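You operate a simulated robot arm through the tools that you are given. There is no shell and no other tool. Be economical: measure what you need, move in short steps, check, and stop when the job is done.

You run a simulated two-armed robot. Do the job below in one go: nothing can be reset, and whatever is moved stays where it is left.

JOB
Zero the width gauge on the yellow master ring, then measure and sort the ring from the blue mat.
Fine: the master ring goes back in its open case; the limits are printed on the trays; leave the lever up.

The check looks at the end state, three seconds after you hand in, the way a careful person would. Anything else that was tipped, shoved, dropped, spilled or broken makes it a failure.

ROBOT AND FRAMES
Two 7-joint arms with two-finger parallel grippers on one trunk, on a base that drives. Base frame: it is fixed to the floor where the robot stands at the start and does not move with it; the origin is under the middle of the robot, x ahead of it, y to its left, z up. Units: m, rad, N and s.
The left shoulder is at the start at [0.05, 0.158, 1.183], the right one opposite. With the tool pointing down near the work surface each hand reaches from about 0.22 to 0.66 m from the robot's upright axis, wherever it stands, measured 20 degrees to its own side. Places, roughly: high knob [0.6, -0.1, 0.9]; low knob [0.6, 0, 0.9]; signal switch [0.8, 0.3, 1]; size knob [0.8, 0.1, 1.2]; table of the width gauge [0.6, 0.1, 0.9]. Payload 3.91 kg a hand.
The tool frame of a hand sits at the grasp point between the pads (the TCP): z along the fingers, y along the line on which they close. The tips reach 0.03 m beyond it. The gripper opens to 0.11 m. The fingers are 0.02 m wide and 0.01 m thick; the gripper's body (0.048 by 0.112 m) begins 0.055 m behind the TCP.
Orientation is that of the tool frame in the base frame, as a unit quaternion [w, x, y, z]. With the fingers straight down and closing along the base's y, the tool's x points along the base's -x, its y along +y and its z along -z.

CONTROLS
- The arms move only by the tool step_arm. It takes "left_increments", "right_increments" or both (then of equal length, played together; a hand with none holds still); each is a list of rows, each a list of 7 numbers: the shift along the tool's x, y, z in m, then the turn, a rotation vector about the tool's x, y, z in rad, then the finger opening in m, from 0 to 0.11. In form: [[dx, dy, dz, wx, wy, wz, fingers], ...]. A call has 1 to 20 rows; each row shifts and turns the commanded pose from where the row before left it, along the tool's axes as they then stand. Each row takes 0.2 s and may step no farther than 0.05 m and 0.15 rad from the row before; otherwise, or with a gripper value out of range, the whole call is refused. A pose out of reach is approached as far as the arm can. The call stops where the force on the tool passes 40 N (or 10 N more than at its start, if that is more) or the arm is blocked; 0.2 s more then pass. The fingers move at their own pace (about 0.153 m/s each) and stop on an object; they squeeze with about 23 N. The grip force told is the motor's: it shows also when the fingers shut on nothing. Time passes only in rows, and 0.2 s behind the last, so rows that do not move let the fingers close. It gives the time, the measured TCP pose, the force on the tool (base axes), the opening and the grip force at its end, in the units of the frame above (readings bear some noise), with the torque about the TCP (base axes, N m) and any sound that the robot's microphone picked up, and new pictures: "pictures" is both (left out), scene, wrist or none (wrist: the cameras of the hands that moved).
- Cameras (640 x 400 px; columns grow to the right, rows downward): "scene" is now at [0.1309, 0.0136, 1.3629]; the picture's right is [0.13, -0.99, 0.00], its down [-0.17, -0.02, -0.99] and it looks along [0.98, 0.13, -0.17] (base axes); focal length 214 px, centre (320, 200). "left" rides on the left gripper at [0.072, -0.017, -0.103] in its tool frame; the picture's right is [0.23, 0.97, 0.00], its down [-0.76, 0.18, -0.62] and it looks along [-0.61, 0.14, 0.78] (tool axes); focal length 222 px, centre (320, 200). "right" rides on the right gripper at [0.073, 0.017, -0.103] in its tool frame; the picture's right is [-0.23, 0.97, 0.00], its down [-0.76, -0.18, -0.62] and it looks along [-0.61, -0.14, 0.78] (tool axes); focal length 222 px, centre (320, 200). There is no depth. A picture from a camera that has moved, and an enlarged one, comes with that camera's place and axes in the base frame and with its lens.
- slide_trunk(by): slides the trunk up (or, below 0, down) by that many m; the arms and the scene camera ride with it, the base frame stays. It gives what a move gives, with no picture.
- base_move(legs): drives the robot by 1 to 6 legs, each [ahead, turn to the left] in m and rad, along the robot's own axes; the way and the turn of a leg run together, so that a leg with both is an arc; at most 1.5 m and 3.142 rad a leg. The arms and the cameras ride along, it lands a little off, and it stops where it bumps. It gives what a move gives, and a new picture of the scene camera.
- turn_head(pan, tilt): turns the head with the scene camera to pan (to the left, within 1.396 rad either way) and tilt (down, from -0.506 to 1.204), counted from straight ahead of the robot. It gives what a move gives, and a new picture of the scene camera.
- close_up(camera, box): a new picture of the part [left, top, right, bottom] of that camera's present view, enlarged. The clock stands still meanwhile.
- job_done(): hands the job in; it is judged then, once.

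Go step by step. Nothing tells you exact positions but the pictures and the camera data: compare them with the known pose of the tool, close in by small moves and look again before you grip or let go. The budget is 120 turns and 260 pictures, counting those below and the enlarged ones. Unless the task says otherwise, let go and move clear before handing in, and close with one line.

The tools are called by a JSON object that holds its "api" and its "payload". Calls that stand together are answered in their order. step_arm: Moves the arms, as the interface text tells. Its arguments: {"type":"object","properties":{"left_increments":{"type":"array"},"right_increments":{"type":"array"},"pictures":{"type":"string","enum":["both","scene","wrist","none"]}},"required":[]} The other tools are called the same way: slide_trunk (by) slides the trunk up or down; base_move (legs) drives the base; turn_head (pan, tilt) turns the head that bears the scene camera; close_up (camera, box) takes an enlarged picture of a part of a camera's view; job_done () hands the job in.

At the start:

```text
t: 0.0
left_tcp_pos: [0.2966, 0.1705, 1.3547]
left_tool_rot: [0.001, -0.002, 1.0, 0.0]
left_ft_force: [-0.1, -0.2, -0.4]
left_torque: [0.03, 0.02, -0.03]
left_grip_width: 0.1098
left_finger_force: 0.0
right_tcp_pos: [0.3194, -0.1185, 1.3131]
right_tool_rot: [-0.001, -0.002, 1.0, 0.0]
right_ft_force: [0.7, 0.3, -0.4]
right_torque: [-0.01, 0.04, 0.01]
right_grip_width: 0.11
right_finger_force: 0.0
trunk travel left (down, up): [-0.425, 0.057]
robot x, y, heading: [-0.0018, 0.0008, -0.004]
head pan, tilt: [0.134, 0.171]
```

scene: 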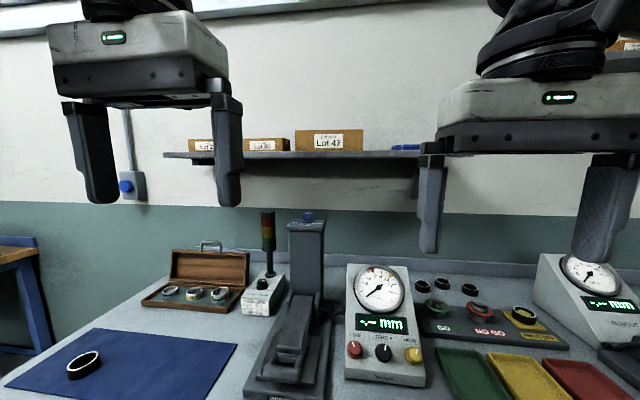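
right: 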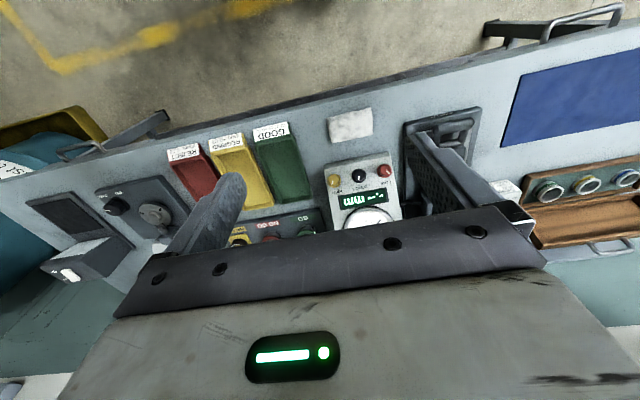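
left: 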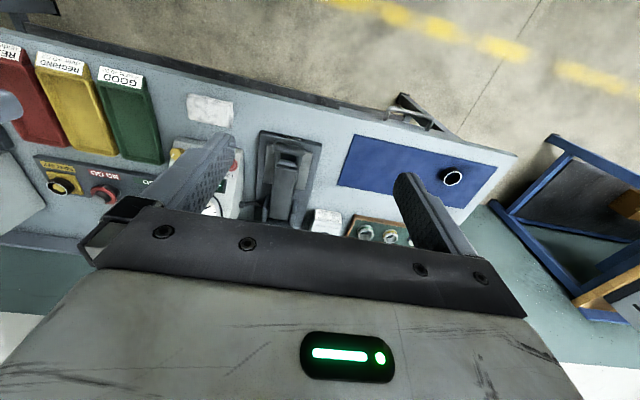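

I see a bench with a blue mat and ring on the left, an open case with rings, a lever gauge, a dial readout with knobs, and trays on the right. First I look more closely.

{"api": "turn_head", "payload": {"pan": 0.1, "tilt": 0.6}}

{"api": "close_up", "payload": {"camera": "scene", "box": [120, 80, 320, 205]}}

{"api": "close_up", "payload": {"camera": "scene", "box": [220, 100, 440, 238]}}

{"api": "close_up", "payload": {"camera": "scene", "box": [400, 100, 640, 250]}}

{"api": "close_up", "payload": {"camera": "scene", "box": [220, 230, 460, 380]}}

```text
t: 0.9
left_tcp_pos: [0.2955, 0.1712, 1.3549]
left_tool_rot: [0.0, -0.002, 1.0, 0.0]
left_ft_force: [-0.1, -0.4, -0.7]
left_torque: [-0.01, 0.0, -0.04]
left_grip_width: 0.11
left_finger_force: 0.1
right_tcp_pos: [0.32, -0.1181, 1.314]
right_tool_rot: [-0.001, -0.002, 1.0, 0.0]
right_ft_force: [-1.1, -0.1, 0.4]
right_torque: [0.0, -0.01, 0.02]
right_grip_width: 0.1097
right_finger_force: 0.0
trunk travel left (down, up): [-0.425, 0.057]
robot x, y, heading: [-0.002, -0.0007, -0.002]
head pan, tilt: [0.099, 0.6]
camera scene: at [0.1267, 0.0099, 1.3234], right [0.1, -0.99, 0.0], down [-0.56, -0.06, -0.83], along [0.82, 0.08, -0.56], focal length 214 px, centre (320, 200)
```

scene: 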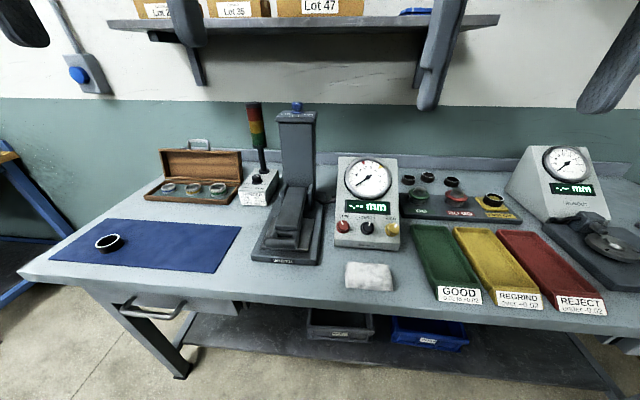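

```text
3.20 times, centred on (220, 142) of scene
camera zoom: at [0.1267, 0.0099, 1.3234], right [0.1, -0.99, 0.0], down [-0.56, -0.06, -0.83], along [0.82, 0.08, -0.56], focal length 686 px, centre (640, 384)
```

zoom: 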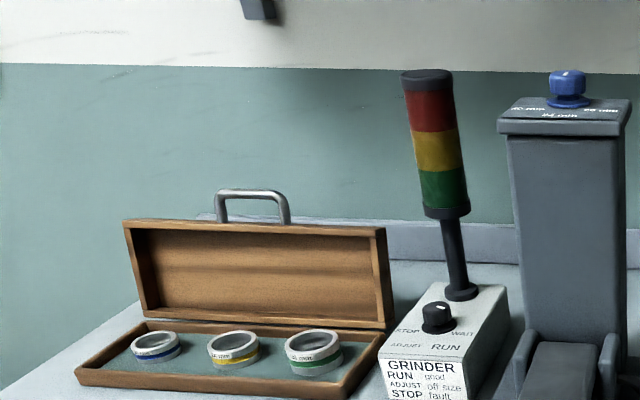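

```text
2.90 times, centred on (330, 169) of scene
camera zoom: at [0.1267, 0.0099, 1.3234], right [0.1, -0.99, 0.0], down [-0.56, -0.06, -0.83], along [0.82, 0.08, -0.56], focal length 622 px, centre (291, 290)
```

zoom: 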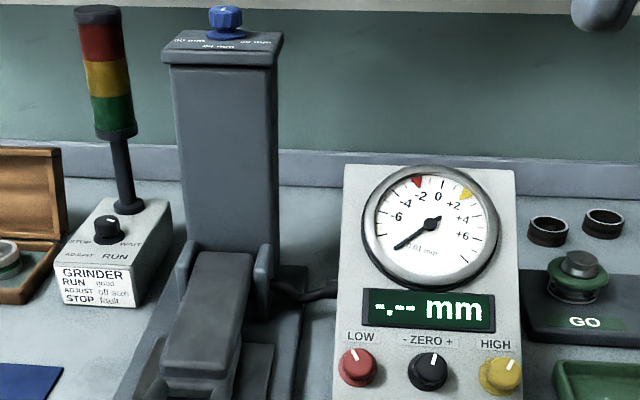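

```text
2.67 times, centred on (520, 175) of scene
camera zoom: at [0.1267, 0.0099, 1.3234], right [0.1, -0.99, 0.0], down [-0.56, -0.06, -0.83], along [0.82, 0.08, -0.56], focal length 572 px, centre (-213, 267)
```

zoom: 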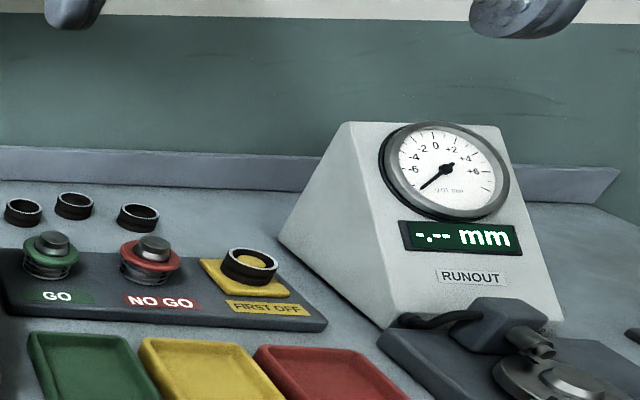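

```text
2.67 times, centred on (340, 305) of scene
camera zoom: at [0.1267, 0.0099, 1.3234], right [0.1, -0.99, 0.0], down [-0.56, -0.06, -0.83], along [0.82, 0.08, -0.56], focal length 572 px, centre (267, -80)
```

zoom: 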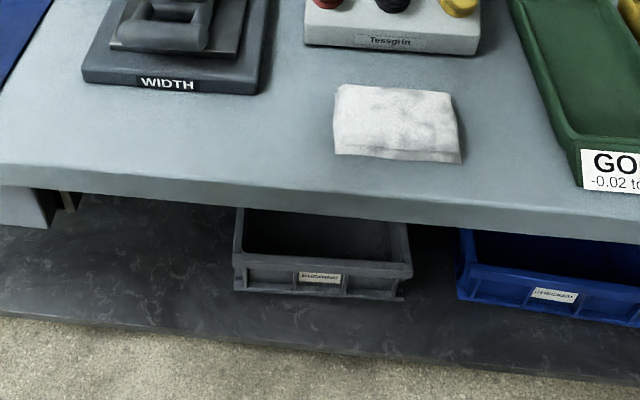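

The tray labels, the case and the size knob's markings matter; I enlarge those.

{"api": "close_up", "payload": {"camera": "scene", "box": [420, 260, 620, 320]}}

{"api": "close_up", "payload": {"camera": "scene", "box": [265, 95, 329, 135]}}

{"api": "close_up", "payload": {"camera": "scene", "box": [240, 170, 336, 270]}}

{"api": "close_up", "payload": {"camera": "scene", "box": [140, 140, 284, 230]}}

{"api": "close_up", "payload": {"camera": "scene", "box": [330, 150, 410, 250]}}

```text
3.20 times, centred on (520, 290) of scene
camera zoom: at [0.1267, 0.0099, 1.3234], right [0.1, -0.99, 0.0], down [-0.56, -0.06, -0.83], along [0.82, 0.08, -0.56], focal length 686 px, centre (-320, -88)
```

zoom: 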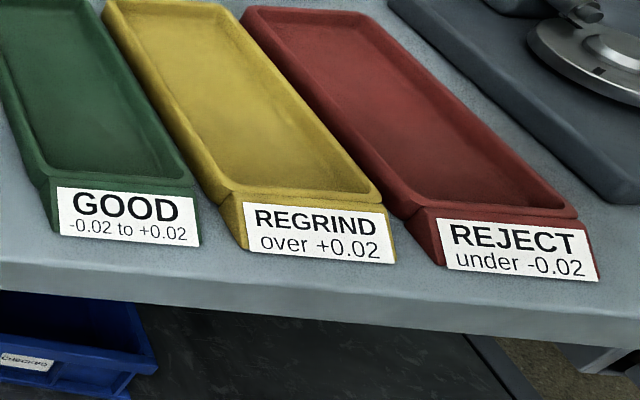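

```text
10.00 times, centred on (297, 115) of scene
camera zoom: at [0.1267, 0.0099, 1.3234], right [0.1, -0.99, 0.0], down [-0.56, -0.06, -0.83], along [0.82, 0.08, -0.56], focal length 2145 px, centre (550, 1050)
```

zoom: 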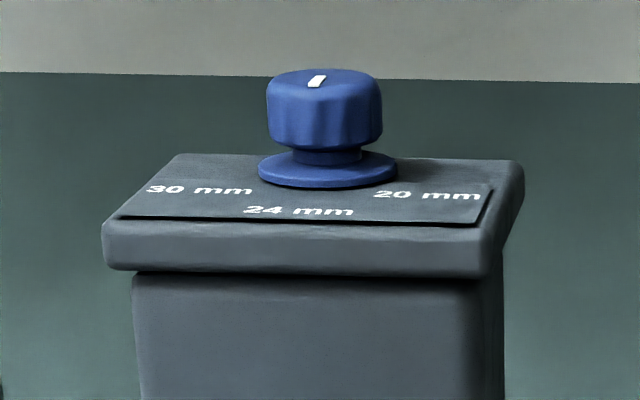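

```text
4.00 times, centred on (288, 220) of scene
camera zoom: at [0.1267, 0.0099, 1.3234], right [0.1, -0.99, 0.0], down [-0.56, -0.06, -0.83], along [0.82, 0.08, -0.56], focal length 858 px, centre (448, 120)
```

zoom: 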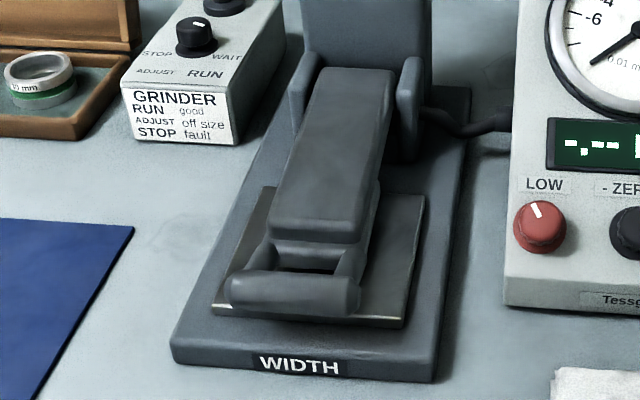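

```text
4.44 times, centred on (212, 185) of scene
camera zoom: at [0.1267, 0.0099, 1.3234], right [0.1, -0.99, 0.0], down [-0.56, -0.06, -0.83], along [0.82, 0.08, -0.56], focal length 953 px, centre (800, 267)
```

zoom: 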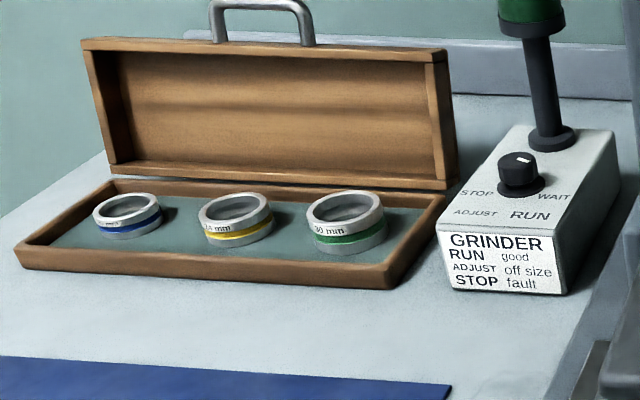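

```text
4.00 times, centred on (370, 200) of scene
camera zoom: at [0.1267, 0.0099, 1.3234], right [0.1, -0.99, 0.0], down [-0.56, -0.06, -0.83], along [0.82, 0.08, -0.56], focal length 858 px, centre (120, 200)
```

zoom: 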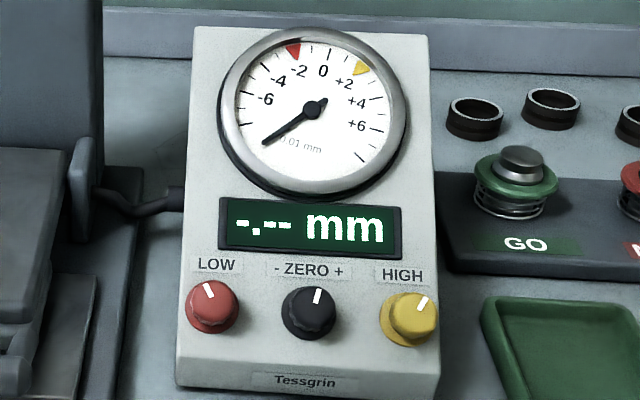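

The yellow master is marked 24 mm and the size knob has stops 30/24/20. Far objects need the base closer, so I drive ahead a little.

{"api": "base_move", "payload": {"legs": [[0.12, 0.0]]}}

```text
t: 2.1
left_tcp_pos: [0.4143, 0.1718, 1.355]
left_tool_rot: [-0.001, -0.003, 1.0, -0.001]
left_ft_force: [0.6, 0.0, 0.2]
left_torque: [-0.05, 0.02, 0.0]
left_grip_width: 0.1102
left_finger_force: 0.0
right_tcp_pos: [0.4389, -0.1186, 1.3125]
right_tool_rot: [0.001, -0.003, 1.0, 0.0]
right_ft_force: [0.0, -0.8, 0.1]
right_torque: [-0.02, 0.0, -0.01]
right_grip_width: 0.11
right_finger_force: 0.0
trunk travel left (down, up): [-0.425, 0.057]
robot x, y, heading: [0.1222, -0.0018, 0.003]
head pan, tilt: [0.099, 0.6]
camera scene: at [0.2456, 0.0104, 1.3233], right [0.1, -0.99, 0.0], down [-0.56, -0.06, -0.82], along [0.82, 0.08, -0.57], focal length 214 px, centre (320, 200)
```

scene: 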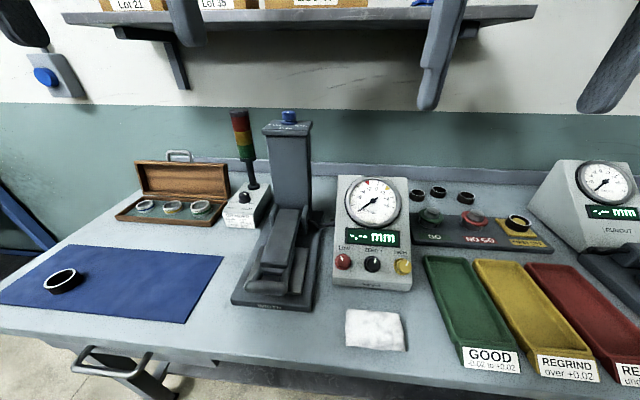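

The ring on the mat is around (0.49, 0.61), the case's yellow ring around (0.81, 0.48), the lever around (0.52, 0.15). I shift the robot to the left so that all of these are in reach.

{"api": "base_move", "payload": {"legs": [[-0.15, 0], [0, 1.571], [0.33, 0], [0, -1.571], [0.17, 0]]}}

{"api": "turn_head", "payload": {"pan": 0.0, "tilt": 0.75}}

```text
t: 14.0
left_tcp_pos: [0.4534, 0.4757, 1.3544]
left_tool_rot: [0.0, 0.023, 1.0, -0.001]
left_ft_force: [0.8, -0.3, 0.2]
left_torque: [0.01, 0.05, 0.02]
left_grip_width: 0.1099
left_finger_force: 0.1
right_tcp_pos: [0.463, 0.1855, 1.3129]
right_tool_rot: [-0.001, 0.024, 1.0, 0.0]
right_ft_force: [0.5, 0.5, -0.6]
right_torque: [0.01, -0.01, -0.02]
right_grip_width: 0.1101
right_finger_force: 0.1
trunk travel left (down, up): [-0.425, 0.057]
robot x, y, heading: [0.1501, 0.3172, -0.05]
head pan, tilt: [0.099, 0.6]
camera scene: at [0.2762, 0.3236, 1.3233], right [0.05, -1.0, 0.0], down [-0.56, -0.03, -0.82], along [0.82, 0.04, -0.57], focal length 214 px, centre (320, 200)
```

scene: 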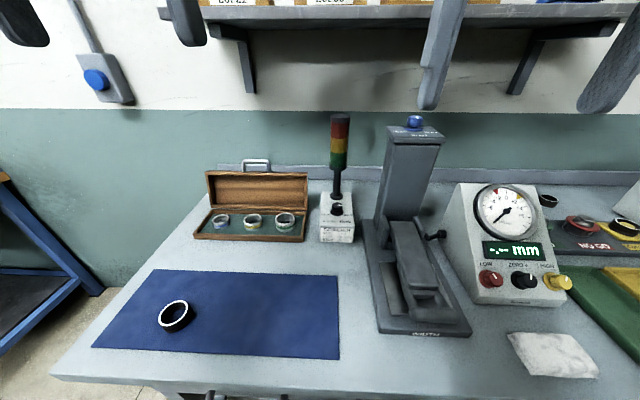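

```text
t: 14.7
left_tcp_pos: [0.4523, 0.4756, 1.3547]
left_tool_rot: [0.001, 0.023, 1.0, 0.0]
left_ft_force: [0.0, 0.2, -0.4]
left_torque: [0.0, 0.0, -0.01]
left_grip_width: 0.1102
left_finger_force: 0.0
right_tcp_pos: [0.4631, 0.1861, 1.3121]
right_tool_rot: [0.001, 0.024, 1.0, 0.0]
right_ft_force: [0.9, -0.3, 0.7]
right_torque: [0.0, -0.02, 0.05]
right_grip_width: 0.1101
right_finger_force: 0.0
trunk travel left (down, up): [-0.425, 0.057]
robot x, y, heading: [0.1495, 0.3201, -0.051]
head pan, tilt: [0.0, 0.75]
camera scene: at [0.2698, 0.3152, 1.3106], right [-0.05, -1.0, 0.0], down [-0.68, 0.03, -0.73], along [0.73, -0.04, -0.68], focal length 214 px, centre (320, 200)
```

scene: 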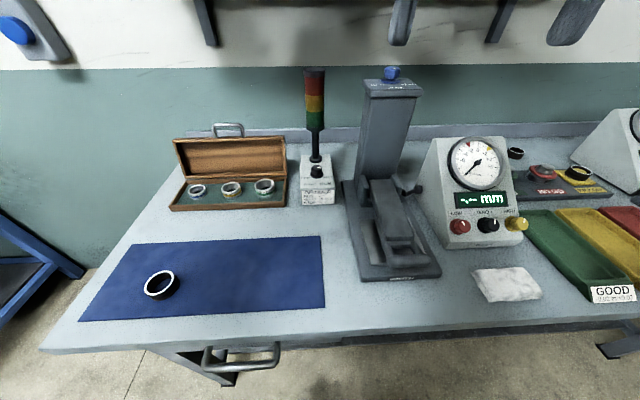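

I now stand in front of the mat and gauge. I enlarge the gauge, the case and the ring.

{"api": "close_up", "payload": {"camera": "scene", "box": [320, 160, 464, 290]}}

{"api": "close_up", "payload": {"camera": "scene", "box": [352, 60, 432, 110]}}

{"api": "close_up", "payload": {"camera": "scene", "box": [130, 120, 330, 310]}}

{"api": "close_up", "payload": {"camera": "right", "box": [0, 0, 640, 400]}}

```text
3.08 times, centred on (392, 225) of scene
camera zoom: at [0.2698, 0.3152, 1.3106], right [-0.05, -1.0, 0.0], down [-0.68, 0.03, -0.73], along [0.73, -0.04, -0.68], focal length 660 px, centre (98, 123)
```

zoom: 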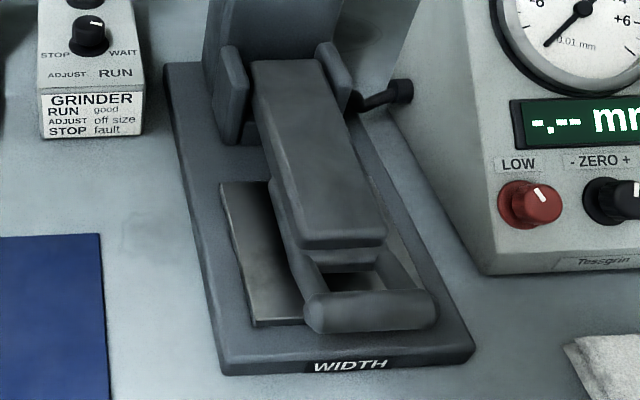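

```text
8.00 times, centred on (392, 85) of scene
camera zoom: at [0.2698, 0.3152, 1.3106], right [-0.05, -1.0, 0.0], down [-0.68, 0.03, -0.73], along [0.73, -0.04, -0.68], focal length 1716 px, centre (-256, 1120)
```

zoom: 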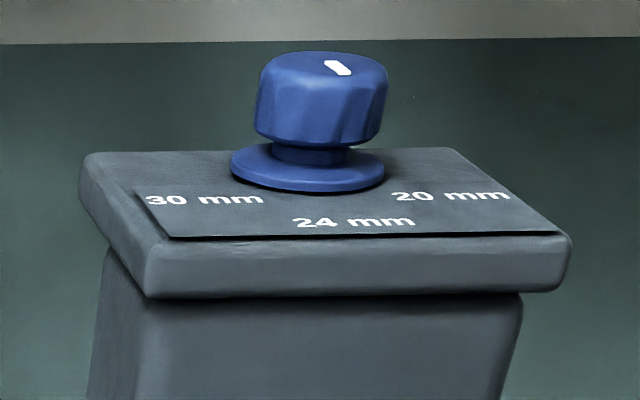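

```text
2.11 times, centred on (230, 215) of scene
camera zoom: at [0.2698, 0.3152, 1.3106], right [-0.05, -1.0, 0.0], down [-0.68, 0.03, -0.73], along [0.73, -0.04, -0.68], focal length 452 px, centre (510, 168)
```

zoom: 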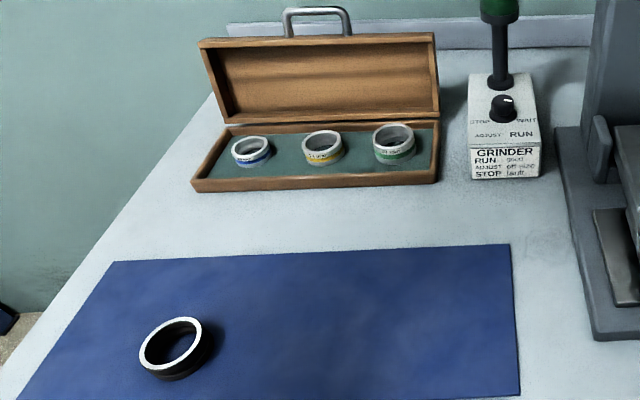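

```text
1.00 times, centred on (320, 200) of right (not enlarged: the box is as wide or as high as the picture)
camera zoom: at [0.3903, 0.2064, 1.4163], right [0.27, 0.96, 0.0], down [0.75, -0.21, 0.62], along [0.6, -0.17, -0.78], focal length 222 px, centre (320, 200)
```

zoom: 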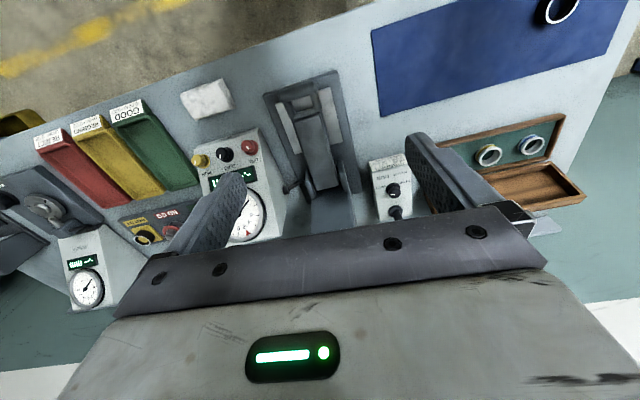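

I need a side view of the lever and table, so I bring the left hand round to look at the gauge from its left side.

{"api": "step_arm", "payload": {"left_increments": [[-0.02, -0.006, 0.04, 0, 0, 0, 0.11], [-0.02, -0.006, 0.04, 0, 0, 0, 0.11], [-0.02, -0.006, 0.04, 0, 0, 0, 0.11], [-0.02, -0.006, 0.04, 0, 0, 0, 0.11], [-0.02, -0.006, 0.04, 0, 0, 0, 0.11], [0, 0, 0, 0, 0, 0.14, 0.11], [0, 0, 0, 0, 0, 0.14, 0.11], [0, 0, 0, 0, 0, 0.14, 0.11], [0, 0, 0, 0, 0, 0.14, 0.11], [0, 0, 0, 0, 0, 0.14, 0.11], [0, 0, 0, 0, 0, 0.14, 0.11], [0, 0, 0, 0, 0, 0.14, 0.11], [0, 0, 0, 0, 0, 0.14, 0.11], [0, 0, 0, 0, 0, 0.14, 0.11], [0, 0, 0, 0, 0, 0.14, 0.11], [0, 0, 0, 0, 0, 0.14, 0.11], [0, 0, 0, 0, -0.15, 0, 0.11], [0, 0, 0, 0, -0.15, 0, 0.11], [0, 0, 0, 0, -0.15, 0, 0.11], [0, 0, 0, 0, -0.15, 0, 0.11]]}}

```text
t: 18.9
left_tcp_pos: [0.442, 0.3972, 1.1561]
left_tool_rot: [0.208, 0.68, 0.671, -0.21]
left_ft_force: [-1.2, 0.8, 0.4]
left_torque: [0.0, 0.03, -0.02]
left_grip_width: 0.11
left_finger_force: 0.1
left hand out of reach, approached as far as the arm can: row 14, 15, 16, 18, 19, 20
right_tcp_pos: [0.4612, 0.1861, 1.3127]
right_tool_rot: [0.001, 0.023, 1.0, 0.0]
right_ft_force: [0.4, 0.3, 1.0]
right_torque: [-0.07, 0.02, 0.0]
right_grip_width: 0.11
right_finger_force: 0.2
trunk travel left (down, up): [-0.425, 0.057]
robot x, y, heading: [0.1481, 0.3246, -0.051]
head pan, tilt: [0.0, 0.75]
camera scene: at [0.2697, 0.3156, 1.3106], right [-0.05, -1.0, 0.0], down [-0.68, 0.03, -0.73], along [0.73, -0.04, -0.68], focal length 214 px, centre (320, 200)
camera left: at [0.4287, 0.5151, 1.1996], right [0.98, 0.17, -0.13], down [0.17, -0.28, 0.94], along [0.13, -0.94, -0.3], focal length 222 px, centre (320, 200)
```

scene: 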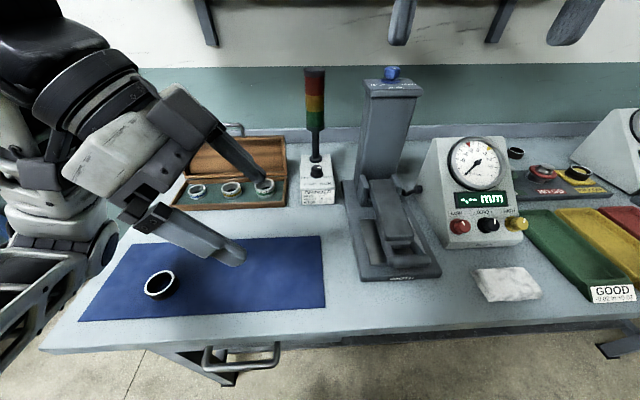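
left: 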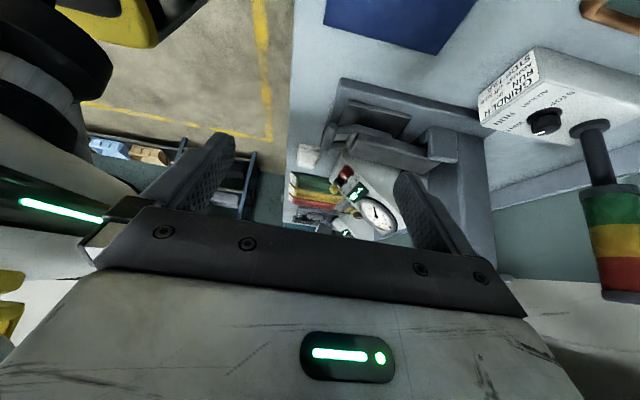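

The side view works, upside down. I enlarge the lever.

{"api": "close_up", "payload": {"camera": "left", "box": [310, 70, 500, 190]}}

```text
3.33 times, centred on (405, 130) of left
camera zoom: at [0.4287, 0.5151, 1.1996], right [0.98, 0.17, -0.13], down [0.17, -0.28, 0.94], along [0.13, -0.94, -0.3], focal length 740 px, centre (37, 433)
```

zoom: 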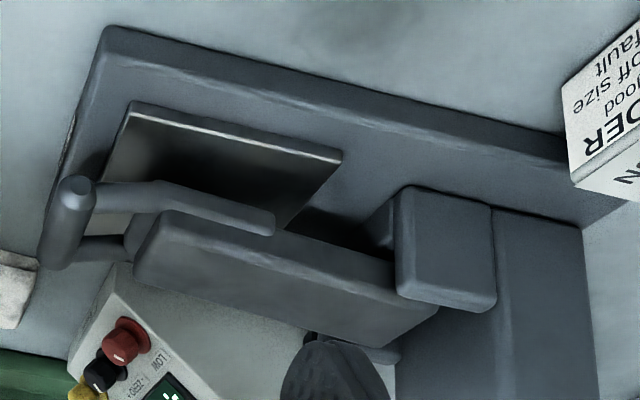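

The lever's handle bar is at about (0.482, 0.135, 0.944), and the table plate spans x 0.50–0.625, y 0.077–0.195 with its top at z 0.903. The size knob seems to point to 24 mm already. I bring the left arm back and set the right hand above the bar with the fingers closing along x.

{"api": "step_arm", "payload": {"left_increments": [[0, 0, 0, 0, 0.15, 0, 0.11], [0, 0, 0, 0, 0.15, 0, 0.11], [0, 0, 0, 0, 0.15, 0, 0.11], [0, 0, 0, 0, 0.15, 0, 0.11], [0, 0, 0, 0, 0, -0.14, 0.11], [0, 0, 0, 0, 0, -0.14, 0.11], [0, 0, 0, 0, 0, -0.14, 0.11], [0, 0, 0, 0, 0, -0.14, 0.11], [0, 0, 0, 0, 0, -0.14, 0.11], [0, 0, 0, 0, 0, -0.14, 0.11], [0, 0, 0, 0, 0, -0.14, 0.11], [0, 0, 0, 0, 0, -0.14, 0.11], [0, 0, 0, 0, 0, -0.14, 0.11], [0, 0, 0, 0, 0, -0.14, 0.11], [0, 0, 0, 0, 0, -0.14, 0.11]], "right_increments": [[-0.005, -0.0125, 0.04, 0, 0, 0, 0.11], [-0.005, -0.0125, 0.04, 0, 0, 0, 0.11], [-0.005, -0.0125, 0.04, 0, 0, 0, 0.11], [-0.005, -0.0125, 0.04, 0, 0, 0, 0.11], [0, 0, 0, 0, 0, 0.14, 0.11], [0, 0, 0, 0, 0, 0.14, 0.11], [0, 0, 0, 0, 0, 0.14, 0.11], [0, 0, 0, 0, 0, 0.14, 0.11], [0, 0, 0, 0, 0, 0.14, 0.11], [0, 0, 0, 0, 0, 0.14, 0.11], [0, 0, 0, 0, 0, 0.14, 0.11], [0, 0, 0, 0, 0, 0.14, 0.11], [0, 0, 0, 0, 0, 0.14, 0.11], [0, 0, 0, 0, 0, 0.14, 0.11], [0, 0, 0, 0, 0, 0.12, 0.11]]}}

```text
t: 22.1
left_tcp_pos: [0.442, 0.3965, 1.1558]
left_tool_rot: [0.0, 0.022, 1.0, 0.0]
left_ft_force: [0.0, 1.3, 0.0]
left_torque: [0.01, 0.0, 0.01]
left_grip_width: 0.1099
left_finger_force: 0.1
right_tcp_pos: [0.4807, 0.1341, 1.1521]
right_tool_rot: [0.0, 0.707, 0.707, 0.0]
right_ft_force: [0.0, 0.1, 0.0]
right_torque: [0.0, 0.01, -0.01]
right_grip_width: 0.11
right_finger_force: 0.1
trunk travel left (down, up): [-0.425, 0.057]
robot x, y, heading: [0.1472, 0.3216, -0.052]
head pan, tilt: [0.0, 0.75]
camera scene: at [0.2699, 0.3152, 1.3105], right [-0.05, -1.0, 0.0], down [-0.68, 0.03, -0.73], along [0.73, -0.04, -0.68], focal length 214 px, centre (320, 200)
camera right: at [0.4972, 0.2072, 1.2561], right [0.97, -0.23, 0.0], down [-0.18, -0.76, 0.62], along [-0.14, -0.61, -0.78], focal length 222 px, centre (320, 200)
camera left: at [0.3707, 0.3832, 1.2587], right [-0.18, 0.98, 0.0], down [0.77, 0.14, 0.62], along [0.61, 0.11, -0.78], focal length 222 px, centre (320, 200)
```

scene: 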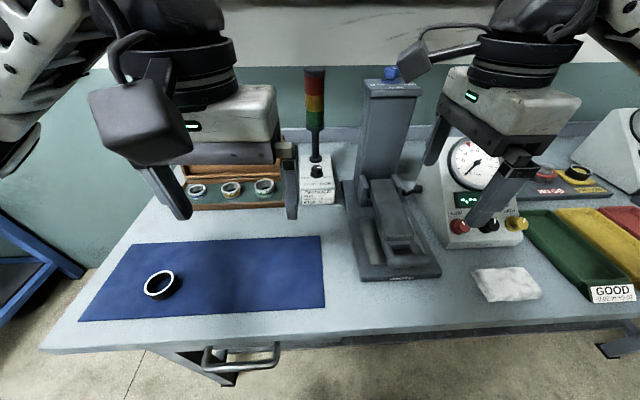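
right: 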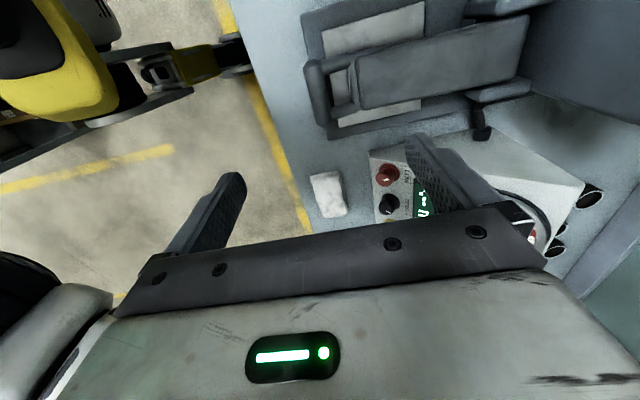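
left: 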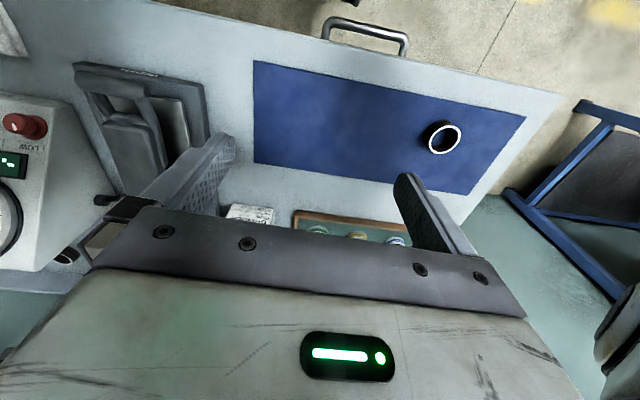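

The right hand is above the bar. I narrow the fingers and come down most of the way, then look.

{"api": "step_arm", "payload": {"right_increments": [[-0.005, -0.004, 0.03, 0, 0, 0, 0.045], [0, 0, 0.04, 0, 0, 0, 0.045], [0, 0, 0.04, 0, 0, 0, 0.045], [0, 0, 0.03, 0, 0, 0, 0.045], [0, 0, 0, 0, 0, 0, 0.045]], "pictures": "both"}}

{"api": "close_up", "payload": {"camera": "scene", "box": [330, 160, 470, 290]}}

```text
t: 23.3
left_tcp_pos: [0.442, 0.3975, 1.1567]
left_tool_rot: [0.001, 0.023, 1.0, 0.0]
left_ft_force: [-0.2, 0.3, 0.4]
left_torque: [0.04, 0.01, -0.03]
left_grip_width: 0.11
left_finger_force: 0.1
right_tcp_pos: [0.4765, 0.1308, 1.0143]
right_tool_rot: [0.001, 0.706, 0.708, 0.0]
right_ft_force: [-0.2, 0.4, -0.6]
right_torque: [-0.01, 0.02, -0.01]
right_grip_width: 0.0448
right_finger_force: 0.0
trunk travel left (down, up): [-0.425, 0.057]
robot x, y, heading: [0.1482, 0.3221, -0.05]
head pan, tilt: [0.0, 0.75]
camera scene: at [0.2699, 0.3152, 1.3105], right [-0.05, -1.0, 0.0], down [-0.68, 0.03, -0.73], along [0.73, -0.04, -0.68], focal length 214 px, centre (320, 200)
camera right: at [0.4928, 0.2044, 1.1178], right [0.97, -0.22, 0.0], down [-0.18, -0.76, 0.62], along [-0.14, -0.61, -0.78], focal length 222 px, centre (320, 200)
```

scene: 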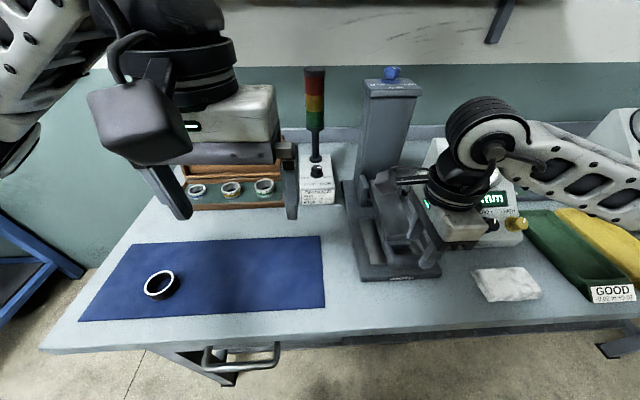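
right: 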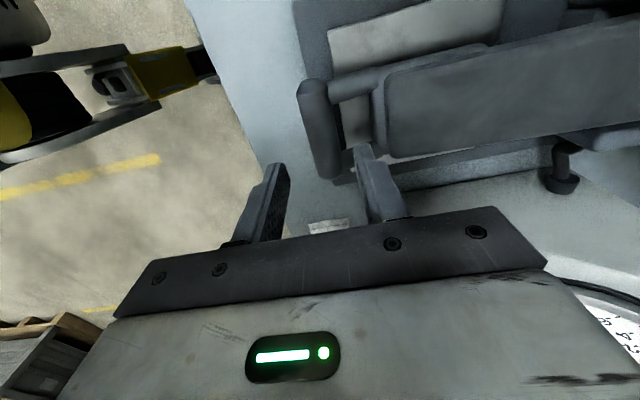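

```text
3.08 times, centred on (400, 225) of scene
camera zoom: at [0.2699, 0.3152, 1.3105], right [-0.05, -1.0, 0.0], down [-0.68, 0.03, -0.73], along [0.73, -0.04, -0.68], focal length 660 px, centre (74, 123)
```

zoom: 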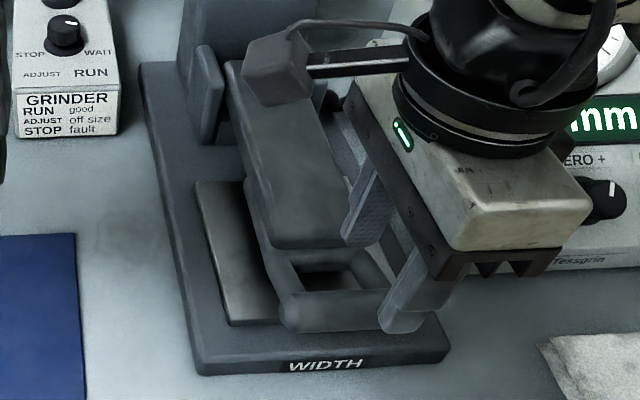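

Bar centre is at about (0.474, 0.134). I descend onto it and close.

{"api": "step_arm", "payload": {"right_increments": [[0.002, -0.003, 0.03, 0, 0, 0, 0.045], [0, 0, 0.025, 0, 0, 0, 0.045], [0, 0, 0.015, 0, 0, 0, 0.045], [0, 0, 0, 0, 0, 0, 0.0], [0, 0, 0, 0, 0, 0, 0.0]], "pictures": "wrist"}}

```text
t: 24.5
left_tcp_pos: [0.4461, 0.3966, 1.1561]
left_tool_rot: [0.0, 0.024, 1.0, -0.001]
left_ft_force: [1.0, -0.1, 0.2]
left_torque: [0.03, -0.02, -0.03]
left_grip_width: 0.11
left_finger_force: 0.0
right_tcp_pos: [0.4798, 0.1334, 0.9438]
right_tool_rot: [0.003, 0.707, 0.707, 0.005]
right_ft_force: [33.1, 2.5, 6.6]
right_torque: [0.56, 0.01, 0.19]
right_grip_width: 0.0235
right_finger_force: 44.2
trunk travel left (down, up): [-0.425, 0.057]
robot x, y, heading: [0.1479, 0.3184, -0.051]
head pan, tilt: [0.0, 0.75]
camera right: at [0.4952, 0.2058, 1.0473], right [0.97, -0.23, 0.01], down [-0.18, -0.76, 0.62], along [-0.13, -0.61, -0.78], focal length 222 px, centre (320, 200)
```

right: 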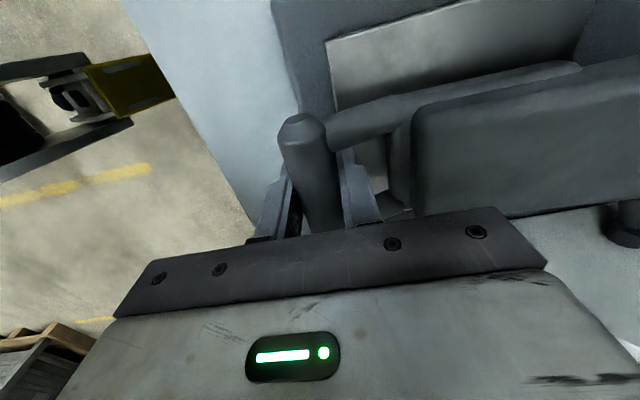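

The bar is held, slightly off-centre. I relieve the side force and try lifting the lever gently.

{"api": "step_arm", "payload": {"right_increments": [[0, 0.006, 0, 0, 0, 0, 0.0], [0, 0, -0.008, 0, 0, 0, 0.0], [0, 0, -0.008, 0, 0, 0, 0.0], [0, 0, -0.008, 0, 0, 0, 0.0]], "pictures": "scene"}}

```text
t: 25.5
left_tcp_pos: [0.4441, 0.3981, 1.1551]
left_tool_rot: [0.0, 0.023, 1.0, -0.001]
left_ft_force: [-0.3, 0.9, 0.0]
left_torque: [0.01, -0.03, -0.01]
left_grip_width: 0.11
left_finger_force: 0.1
right_tcp_pos: [0.4806, 0.1337, 0.9674]
right_tool_rot: [-0.001, 0.706, 0.708, -0.001]
right_ft_force: [12.1, 6.9, -5.1]
right_torque: [-0.25, 0.5, 0.02]
right_grip_width: 0.0234
right_finger_force: 45.0
trunk travel left (down, up): [-0.425, 0.057]
robot x, y, heading: [0.1471, 0.3221, -0.052]
head pan, tilt: [0.0, 0.75]
camera scene: at [0.2717, 0.3159, 1.3102], right [-0.05, -1.0, 0.0], down [-0.68, 0.03, -0.73], along [0.73, -0.04, -0.68], focal length 214 px, centre (320, 200)
```

scene: 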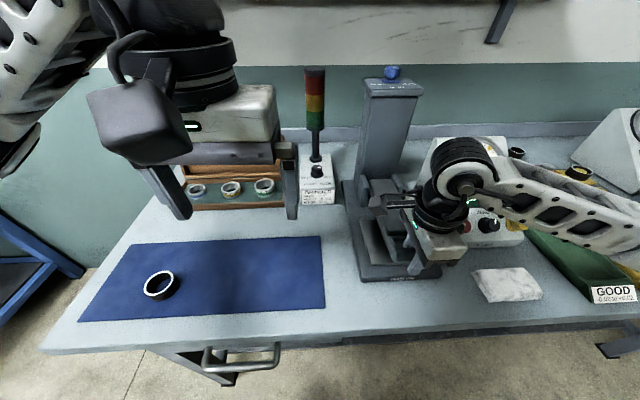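

The lever lifts freely, so it was down. I continue up along its arc, tilting the hand with it.

{"api": "step_arm", "payload": {"right_increments": [[0, 0.0018, -0.0125, 0.05, 0, 0, 0.0], [0, 0.002, -0.0124, 0.05, 0, 0, 0.0], [0, 0.0021, -0.0124, 0.05, 0, 0, 0.0], [0, 0.0022, -0.0124, 0.05, 0, 0, 0.0], [0, 0.0023, -0.0124, 0.05, 0, 0, 0.0], [0, 0.0024, -0.0124, 0.05, 0, 0, 0.0]], "pictures": "both"}}

{"api": "close_up", "payload": {"camera": "scene", "box": [330, 130, 490, 290]}}

```text
t: 26.9
left_tcp_pos: [0.4411, 0.3982, 1.1559]
left_tool_rot: [0.0, 0.024, 1.0, -0.001]
left_ft_force: [0.5, 0.4, -0.1]
left_torque: [0.02, 0.04, 0.03]
left_grip_width: 0.1098
left_finger_force: 0.0
right_tcp_pos: [0.5, 0.1327, 1.0393]
right_tool_rot: [-0.105, 0.697, 0.701, -0.105]
right_ft_force: [-8.0, 7.8, 2.0]
right_torque: [-0.29, -0.09, 0.06]
right_grip_width: 0.0234
right_finger_force: 44.8
trunk travel left (down, up): [-0.425, 0.057]
robot x, y, heading: [0.1511, 0.322, -0.052]
head pan, tilt: [0.0, 0.75]
camera scene: at [0.2687, 0.3164, 1.3107], right [-0.05, -1.0, 0.0], down [-0.68, 0.03, -0.73], along [0.73, -0.04, -0.68], focal length 214 px, centre (320, 200)
camera right: at [0.5449, 0.206, 1.1341], right [0.93, -0.22, -0.29], down [0.02, -0.76, 0.65], along [-0.36, -0.61, -0.71], focal length 222 px, centre (320, 200)
```

scene: 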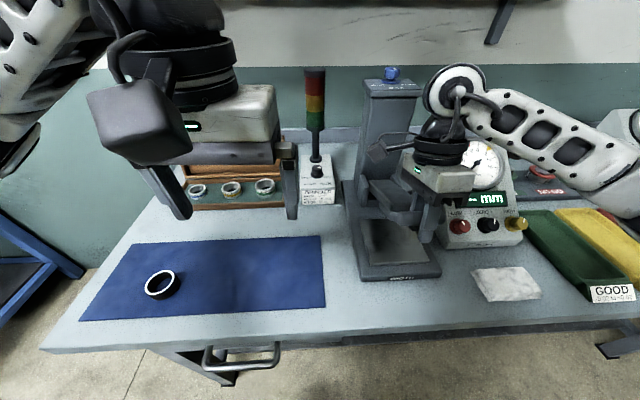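
right: 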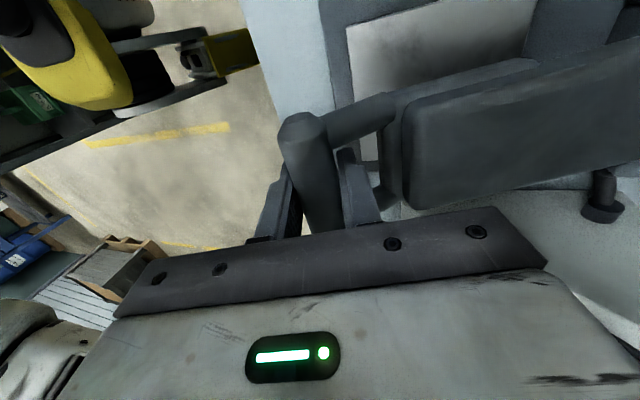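

```text
2.50 times, centred on (410, 210) of scene
camera zoom: at [0.2687, 0.3164, 1.3107], right [-0.05, -1.0, 0.0], down [-0.68, 0.03, -0.73], along [0.73, -0.04, -0.68], focal length 536 px, centre (95, 175)
```

zoom: 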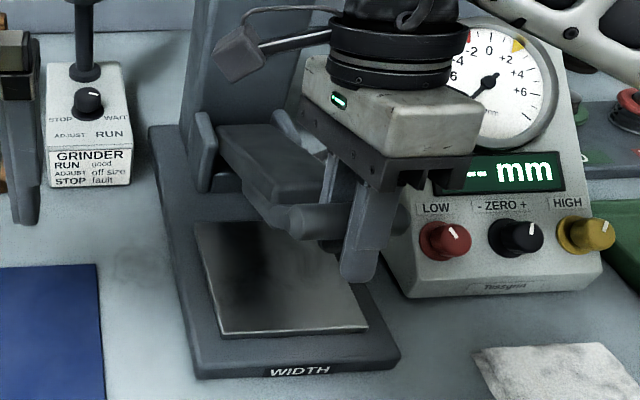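

The lever is following well. I raise it further.

{"api": "step_arm", "payload": {"right_increments": [[0, 0.0025, -0.0145, 0.05, 0, 0, 0.0], [0, 0.0028, -0.0144, 0.05, 0, 0, 0.0], [0, 0.0031, -0.0144, 0.05, 0, 0, 0.0], [0, 0.0034, -0.0143, 0.05, 0, 0, 0.0], [0, 0.0038, -0.0142, 0.05, 0, 0, 0.0], [0, 0.004, -0.0141, 0.05, 0, 0, 0.0]], "pictures": "both"}}

```text
t: 28.3
left_tcp_pos: [0.4414, 0.3987, 1.1564]
left_tool_rot: [0.001, 0.023, 1.0, 0.0]
left_ft_force: [0.0, 0.5, -0.6]
left_torque: [0.0, 0.01, 0.03]
left_grip_width: 0.11
left_finger_force: 0.1
right_tcp_pos: [0.5511, 0.133, 1.1113]
right_tool_rot: [-0.208, 0.675, 0.677, -0.207]
right_ft_force: [-10.4, 13.4, 11.0]
right_torque: [-0.43, -0.16, 0.02]
right_grip_width: 0.0238
right_finger_force: 44.8
trunk travel left (down, up): [-0.425, 0.057]
robot x, y, heading: [0.1479, 0.3233, -0.051]
head pan, tilt: [0.0, 0.75]
camera scene: at [0.2677, 0.3174, 1.3109], right [-0.05, -1.0, 0.0], down [-0.68, 0.03, -0.73], along [0.73, -0.04, -0.68], focal length 214 px, centre (320, 200)
camera right: at [0.6235, 0.2062, 1.1873], right [0.81, -0.22, -0.55], down [0.21, -0.76, 0.62], along [-0.55, -0.61, -0.57], focal length 222 px, centre (320, 200)
```

scene: 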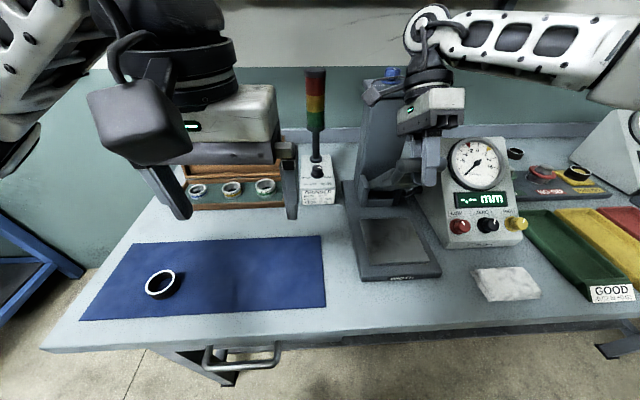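
right: 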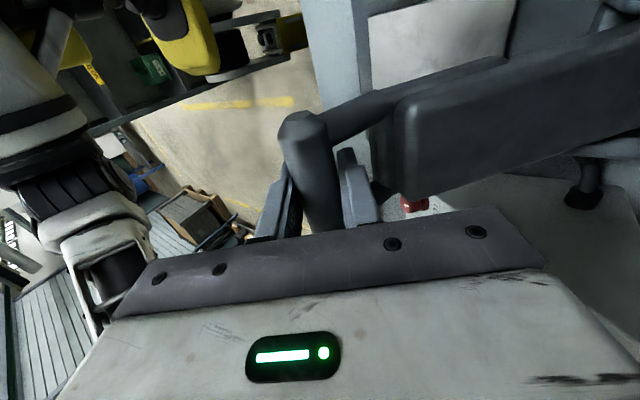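

The lever stands at about 50 degrees. I loosen the grip a little to see whether it holds by itself.

{"api": "step_arm", "payload": {"right_increments": [[0, 0, 0, 0, 0, 0, 0.03], [0, 0, 0, 0, 0, 0, 0.03]], "pictures": "both"}}

```text
t: 28.9
left_tcp_pos: [0.4426, 0.3975, 1.1569]
left_tool_rot: [0.0, 0.024, 1.0, 0.001]
left_ft_force: [-0.5, 0.6, 0.1]
left_torque: [0.01, 0.02, -0.01]
left_grip_width: 0.1101
left_finger_force: 0.1
right_tcp_pos: [0.5533, 0.1305, 1.1076]
right_tool_rot: [-0.208, 0.676, 0.676, -0.209]
right_ft_force: [-2.7, -2.7, 1.0]
right_torque: [0.06, -0.01, 0.03]
right_grip_width: 0.0318
right_finger_force: 1.7
trunk travel left (down, up): [-0.425, 0.057]
robot x, y, heading: [0.1505, 0.3209, -0.05]
head pan, tilt: [0.0, 0.75]
camera scene: at [0.2694, 0.3148, 1.3105], right [-0.05, -1.0, 0.0], down [-0.68, 0.04, -0.73], along [0.73, -0.04, -0.68], focal length 214 px, centre (320, 200)
camera right: at [0.6253, 0.2029, 1.1845], right [0.81, -0.23, -0.55], down [0.21, -0.76, 0.62], along [-0.56, -0.61, -0.57], focal length 222 px, centre (320, 200)
```

scene: 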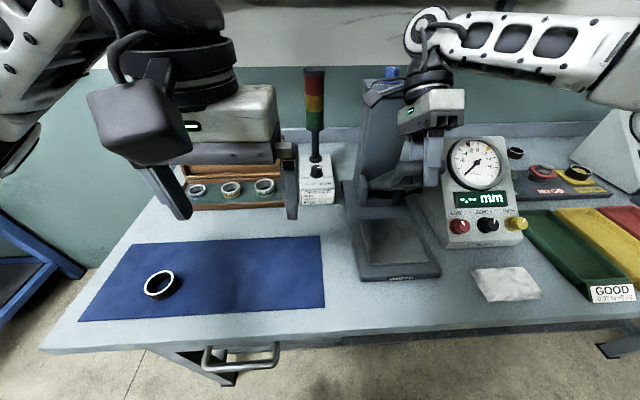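
right: 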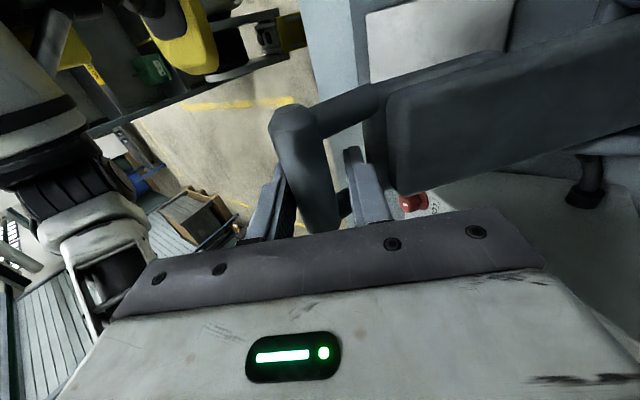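

{"api": "step_arm", "payload": {"right_increments": [[0, 0, 0, 0, 0, 0, 0.045], [0, 0, 0, 0, 0, 0, 0.045], [0, 0, 0, 0, 0, 0, 0.045]], "pictures": "wrist"}}

{"api": "close_up", "payload": {"camera": "scene", "box": [340, 60, 500, 220]}}

```text
t: 29.7
left_tcp_pos: [0.4423, 0.3963, 1.1567]
left_tool_rot: [0.0, 0.024, 1.0, 0.0]
left_ft_force: [-0.2, 0.2, 0.0]
left_torque: [0.01, -0.03, 0.0]
left_grip_width: 0.1099
left_finger_force: 0.1
right_tcp_pos: [0.5513, 0.1312, 1.1091]
right_tool_rot: [-0.207, 0.675, 0.677, -0.208]
right_ft_force: [-6.2, -2.8, 3.1]
right_torque: [-0.13, 0.21, -0.02]
right_grip_width: 0.0414
right_finger_force: 0.0
trunk travel left (down, up): [-0.425, 0.057]
robot x, y, heading: [0.149, 0.3198, -0.054]
head pan, tilt: [0.0, 0.75]
camera right: at [0.6245, 0.2035, 1.1848], right [0.81, -0.22, -0.55], down [0.21, -0.76, 0.61], along [-0.55, -0.61, -0.57], focal length 222 px, centre (320, 200)
```

right: 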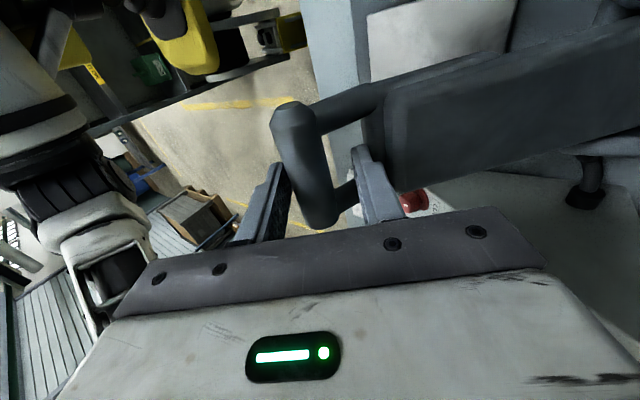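

```text
2.50 times, centred on (420, 140) of scene
camera zoom: at [0.2689, 0.3148, 1.3106], right [-0.05, -1.0, 0.0], down [-0.68, 0.04, -0.73], along [0.73, -0.04, -0.68], focal length 536 px, centre (70, 350)
```

zoom: 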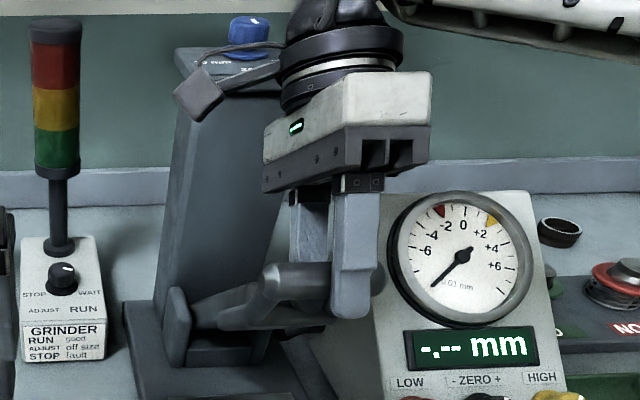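

{"api": "step_arm", "payload": {"right_increments": [[0, 0.003, 0, 0, 0, 0, 0.038], [0, 0, -0.008, 0, 0, 0, 0.038], [0, 0, -0.008, 0, 0, 0, 0.038], [0, 0, 0, 0, 0, 0, 0.038]], "pictures": "wrist"}}

```text
t: 30.7
left_tcp_pos: [0.4421, 0.3974, 1.1565]
left_tool_rot: [0.0, 0.023, 1.0, 0.001]
left_ft_force: [0.1, 0.3, -0.3]
left_torque: [0.01, -0.01, 0.01]
left_grip_width: 0.1099
left_finger_force: 0.1
right_tcp_pos: [0.5654, 0.1329, 1.1192]
right_tool_rot: [-0.208, 0.675, 0.677, -0.207]
right_ft_force: [-2.4, -0.6, 1.1]
right_torque: [-0.01, 0.08, -0.01]
right_grip_width: 0.038
right_finger_force: 0.0
trunk travel left (down, up): [-0.425, 0.057]
robot x, y, heading: [0.1509, 0.3226, -0.052]
head pan, tilt: [0.0, 0.75]
camera right: at [0.6372, 0.2052, 1.1955], right [0.81, -0.22, -0.55], down [0.21, -0.76, 0.61], along [-0.55, -0.61, -0.57], focal length 222 px, centre (320, 200)
```

right: 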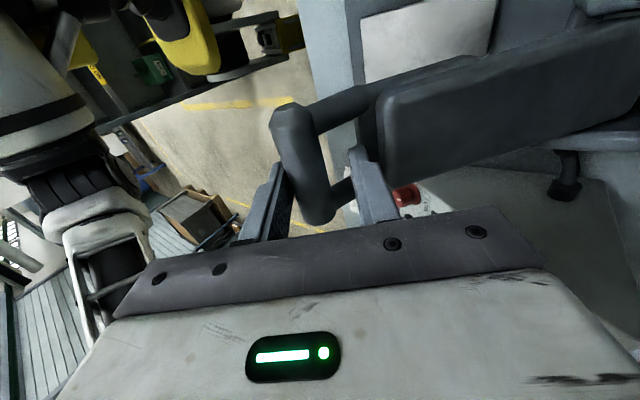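

{"api": "step_arm", "payload": {"right_increments": [[0, -0.006, 0, 0, 0, 0, 0.042], [0, 0, -0.01, 0, 0, 0, 0.042], [0, 0, -0.01, 0, 0, 0, 0.042], [0, 0, -0.01, 0, 0, 0, 0.042]], "pictures": "both"}}

```text
t: 31.7
left_tcp_pos: [0.443, 0.3964, 1.1553]
left_tool_rot: [0.0, 0.024, 1.0, 0.0]
left_ft_force: [0.4, 0.4, -0.1]
left_torque: [0.0, -0.02, 0.01]
left_grip_width: 0.1099
left_finger_force: 0.1
right_tcp_pos: [0.5773, 0.1308, 1.1482]
right_tool_rot: [-0.207, 0.674, 0.677, -0.209]
right_ft_force: [-0.4, 0.2, -0.2]
right_torque: [0.01, 0.03, 0.0]
right_grip_width: 0.0419
right_finger_force: 0.0
trunk travel left (down, up): [-0.425, 0.057]
robot x, y, heading: [0.1495, 0.32, -0.052]
head pan, tilt: [0.0, 0.75]
camera scene: at [0.2699, 0.3154, 1.3105], right [-0.05, -1.0, 0.0], down [-0.68, 0.03, -0.73], along [0.73, -0.04, -0.68], focal length 214 px, centre (320, 200)
camera right: at [0.6496, 0.2048, 1.2244], right [0.81, -0.22, -0.55], down [0.21, -0.76, 0.61], along [-0.55, -0.61, -0.57], focal length 222 px, centre (320, 200)
```

scene: 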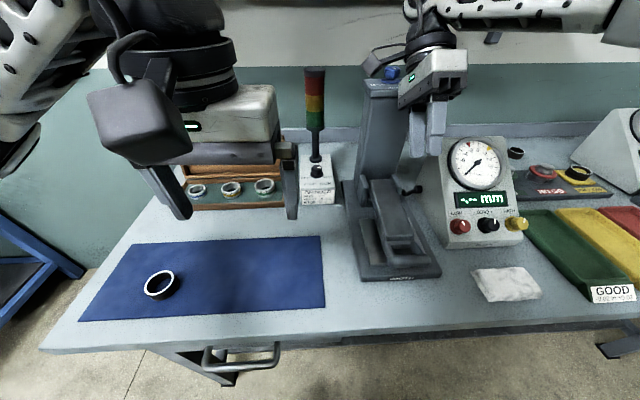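
right: 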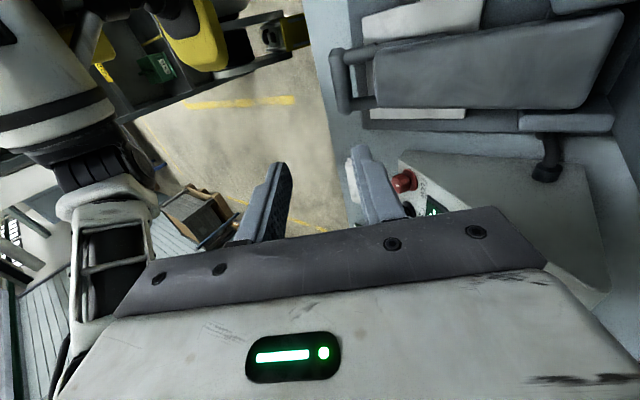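

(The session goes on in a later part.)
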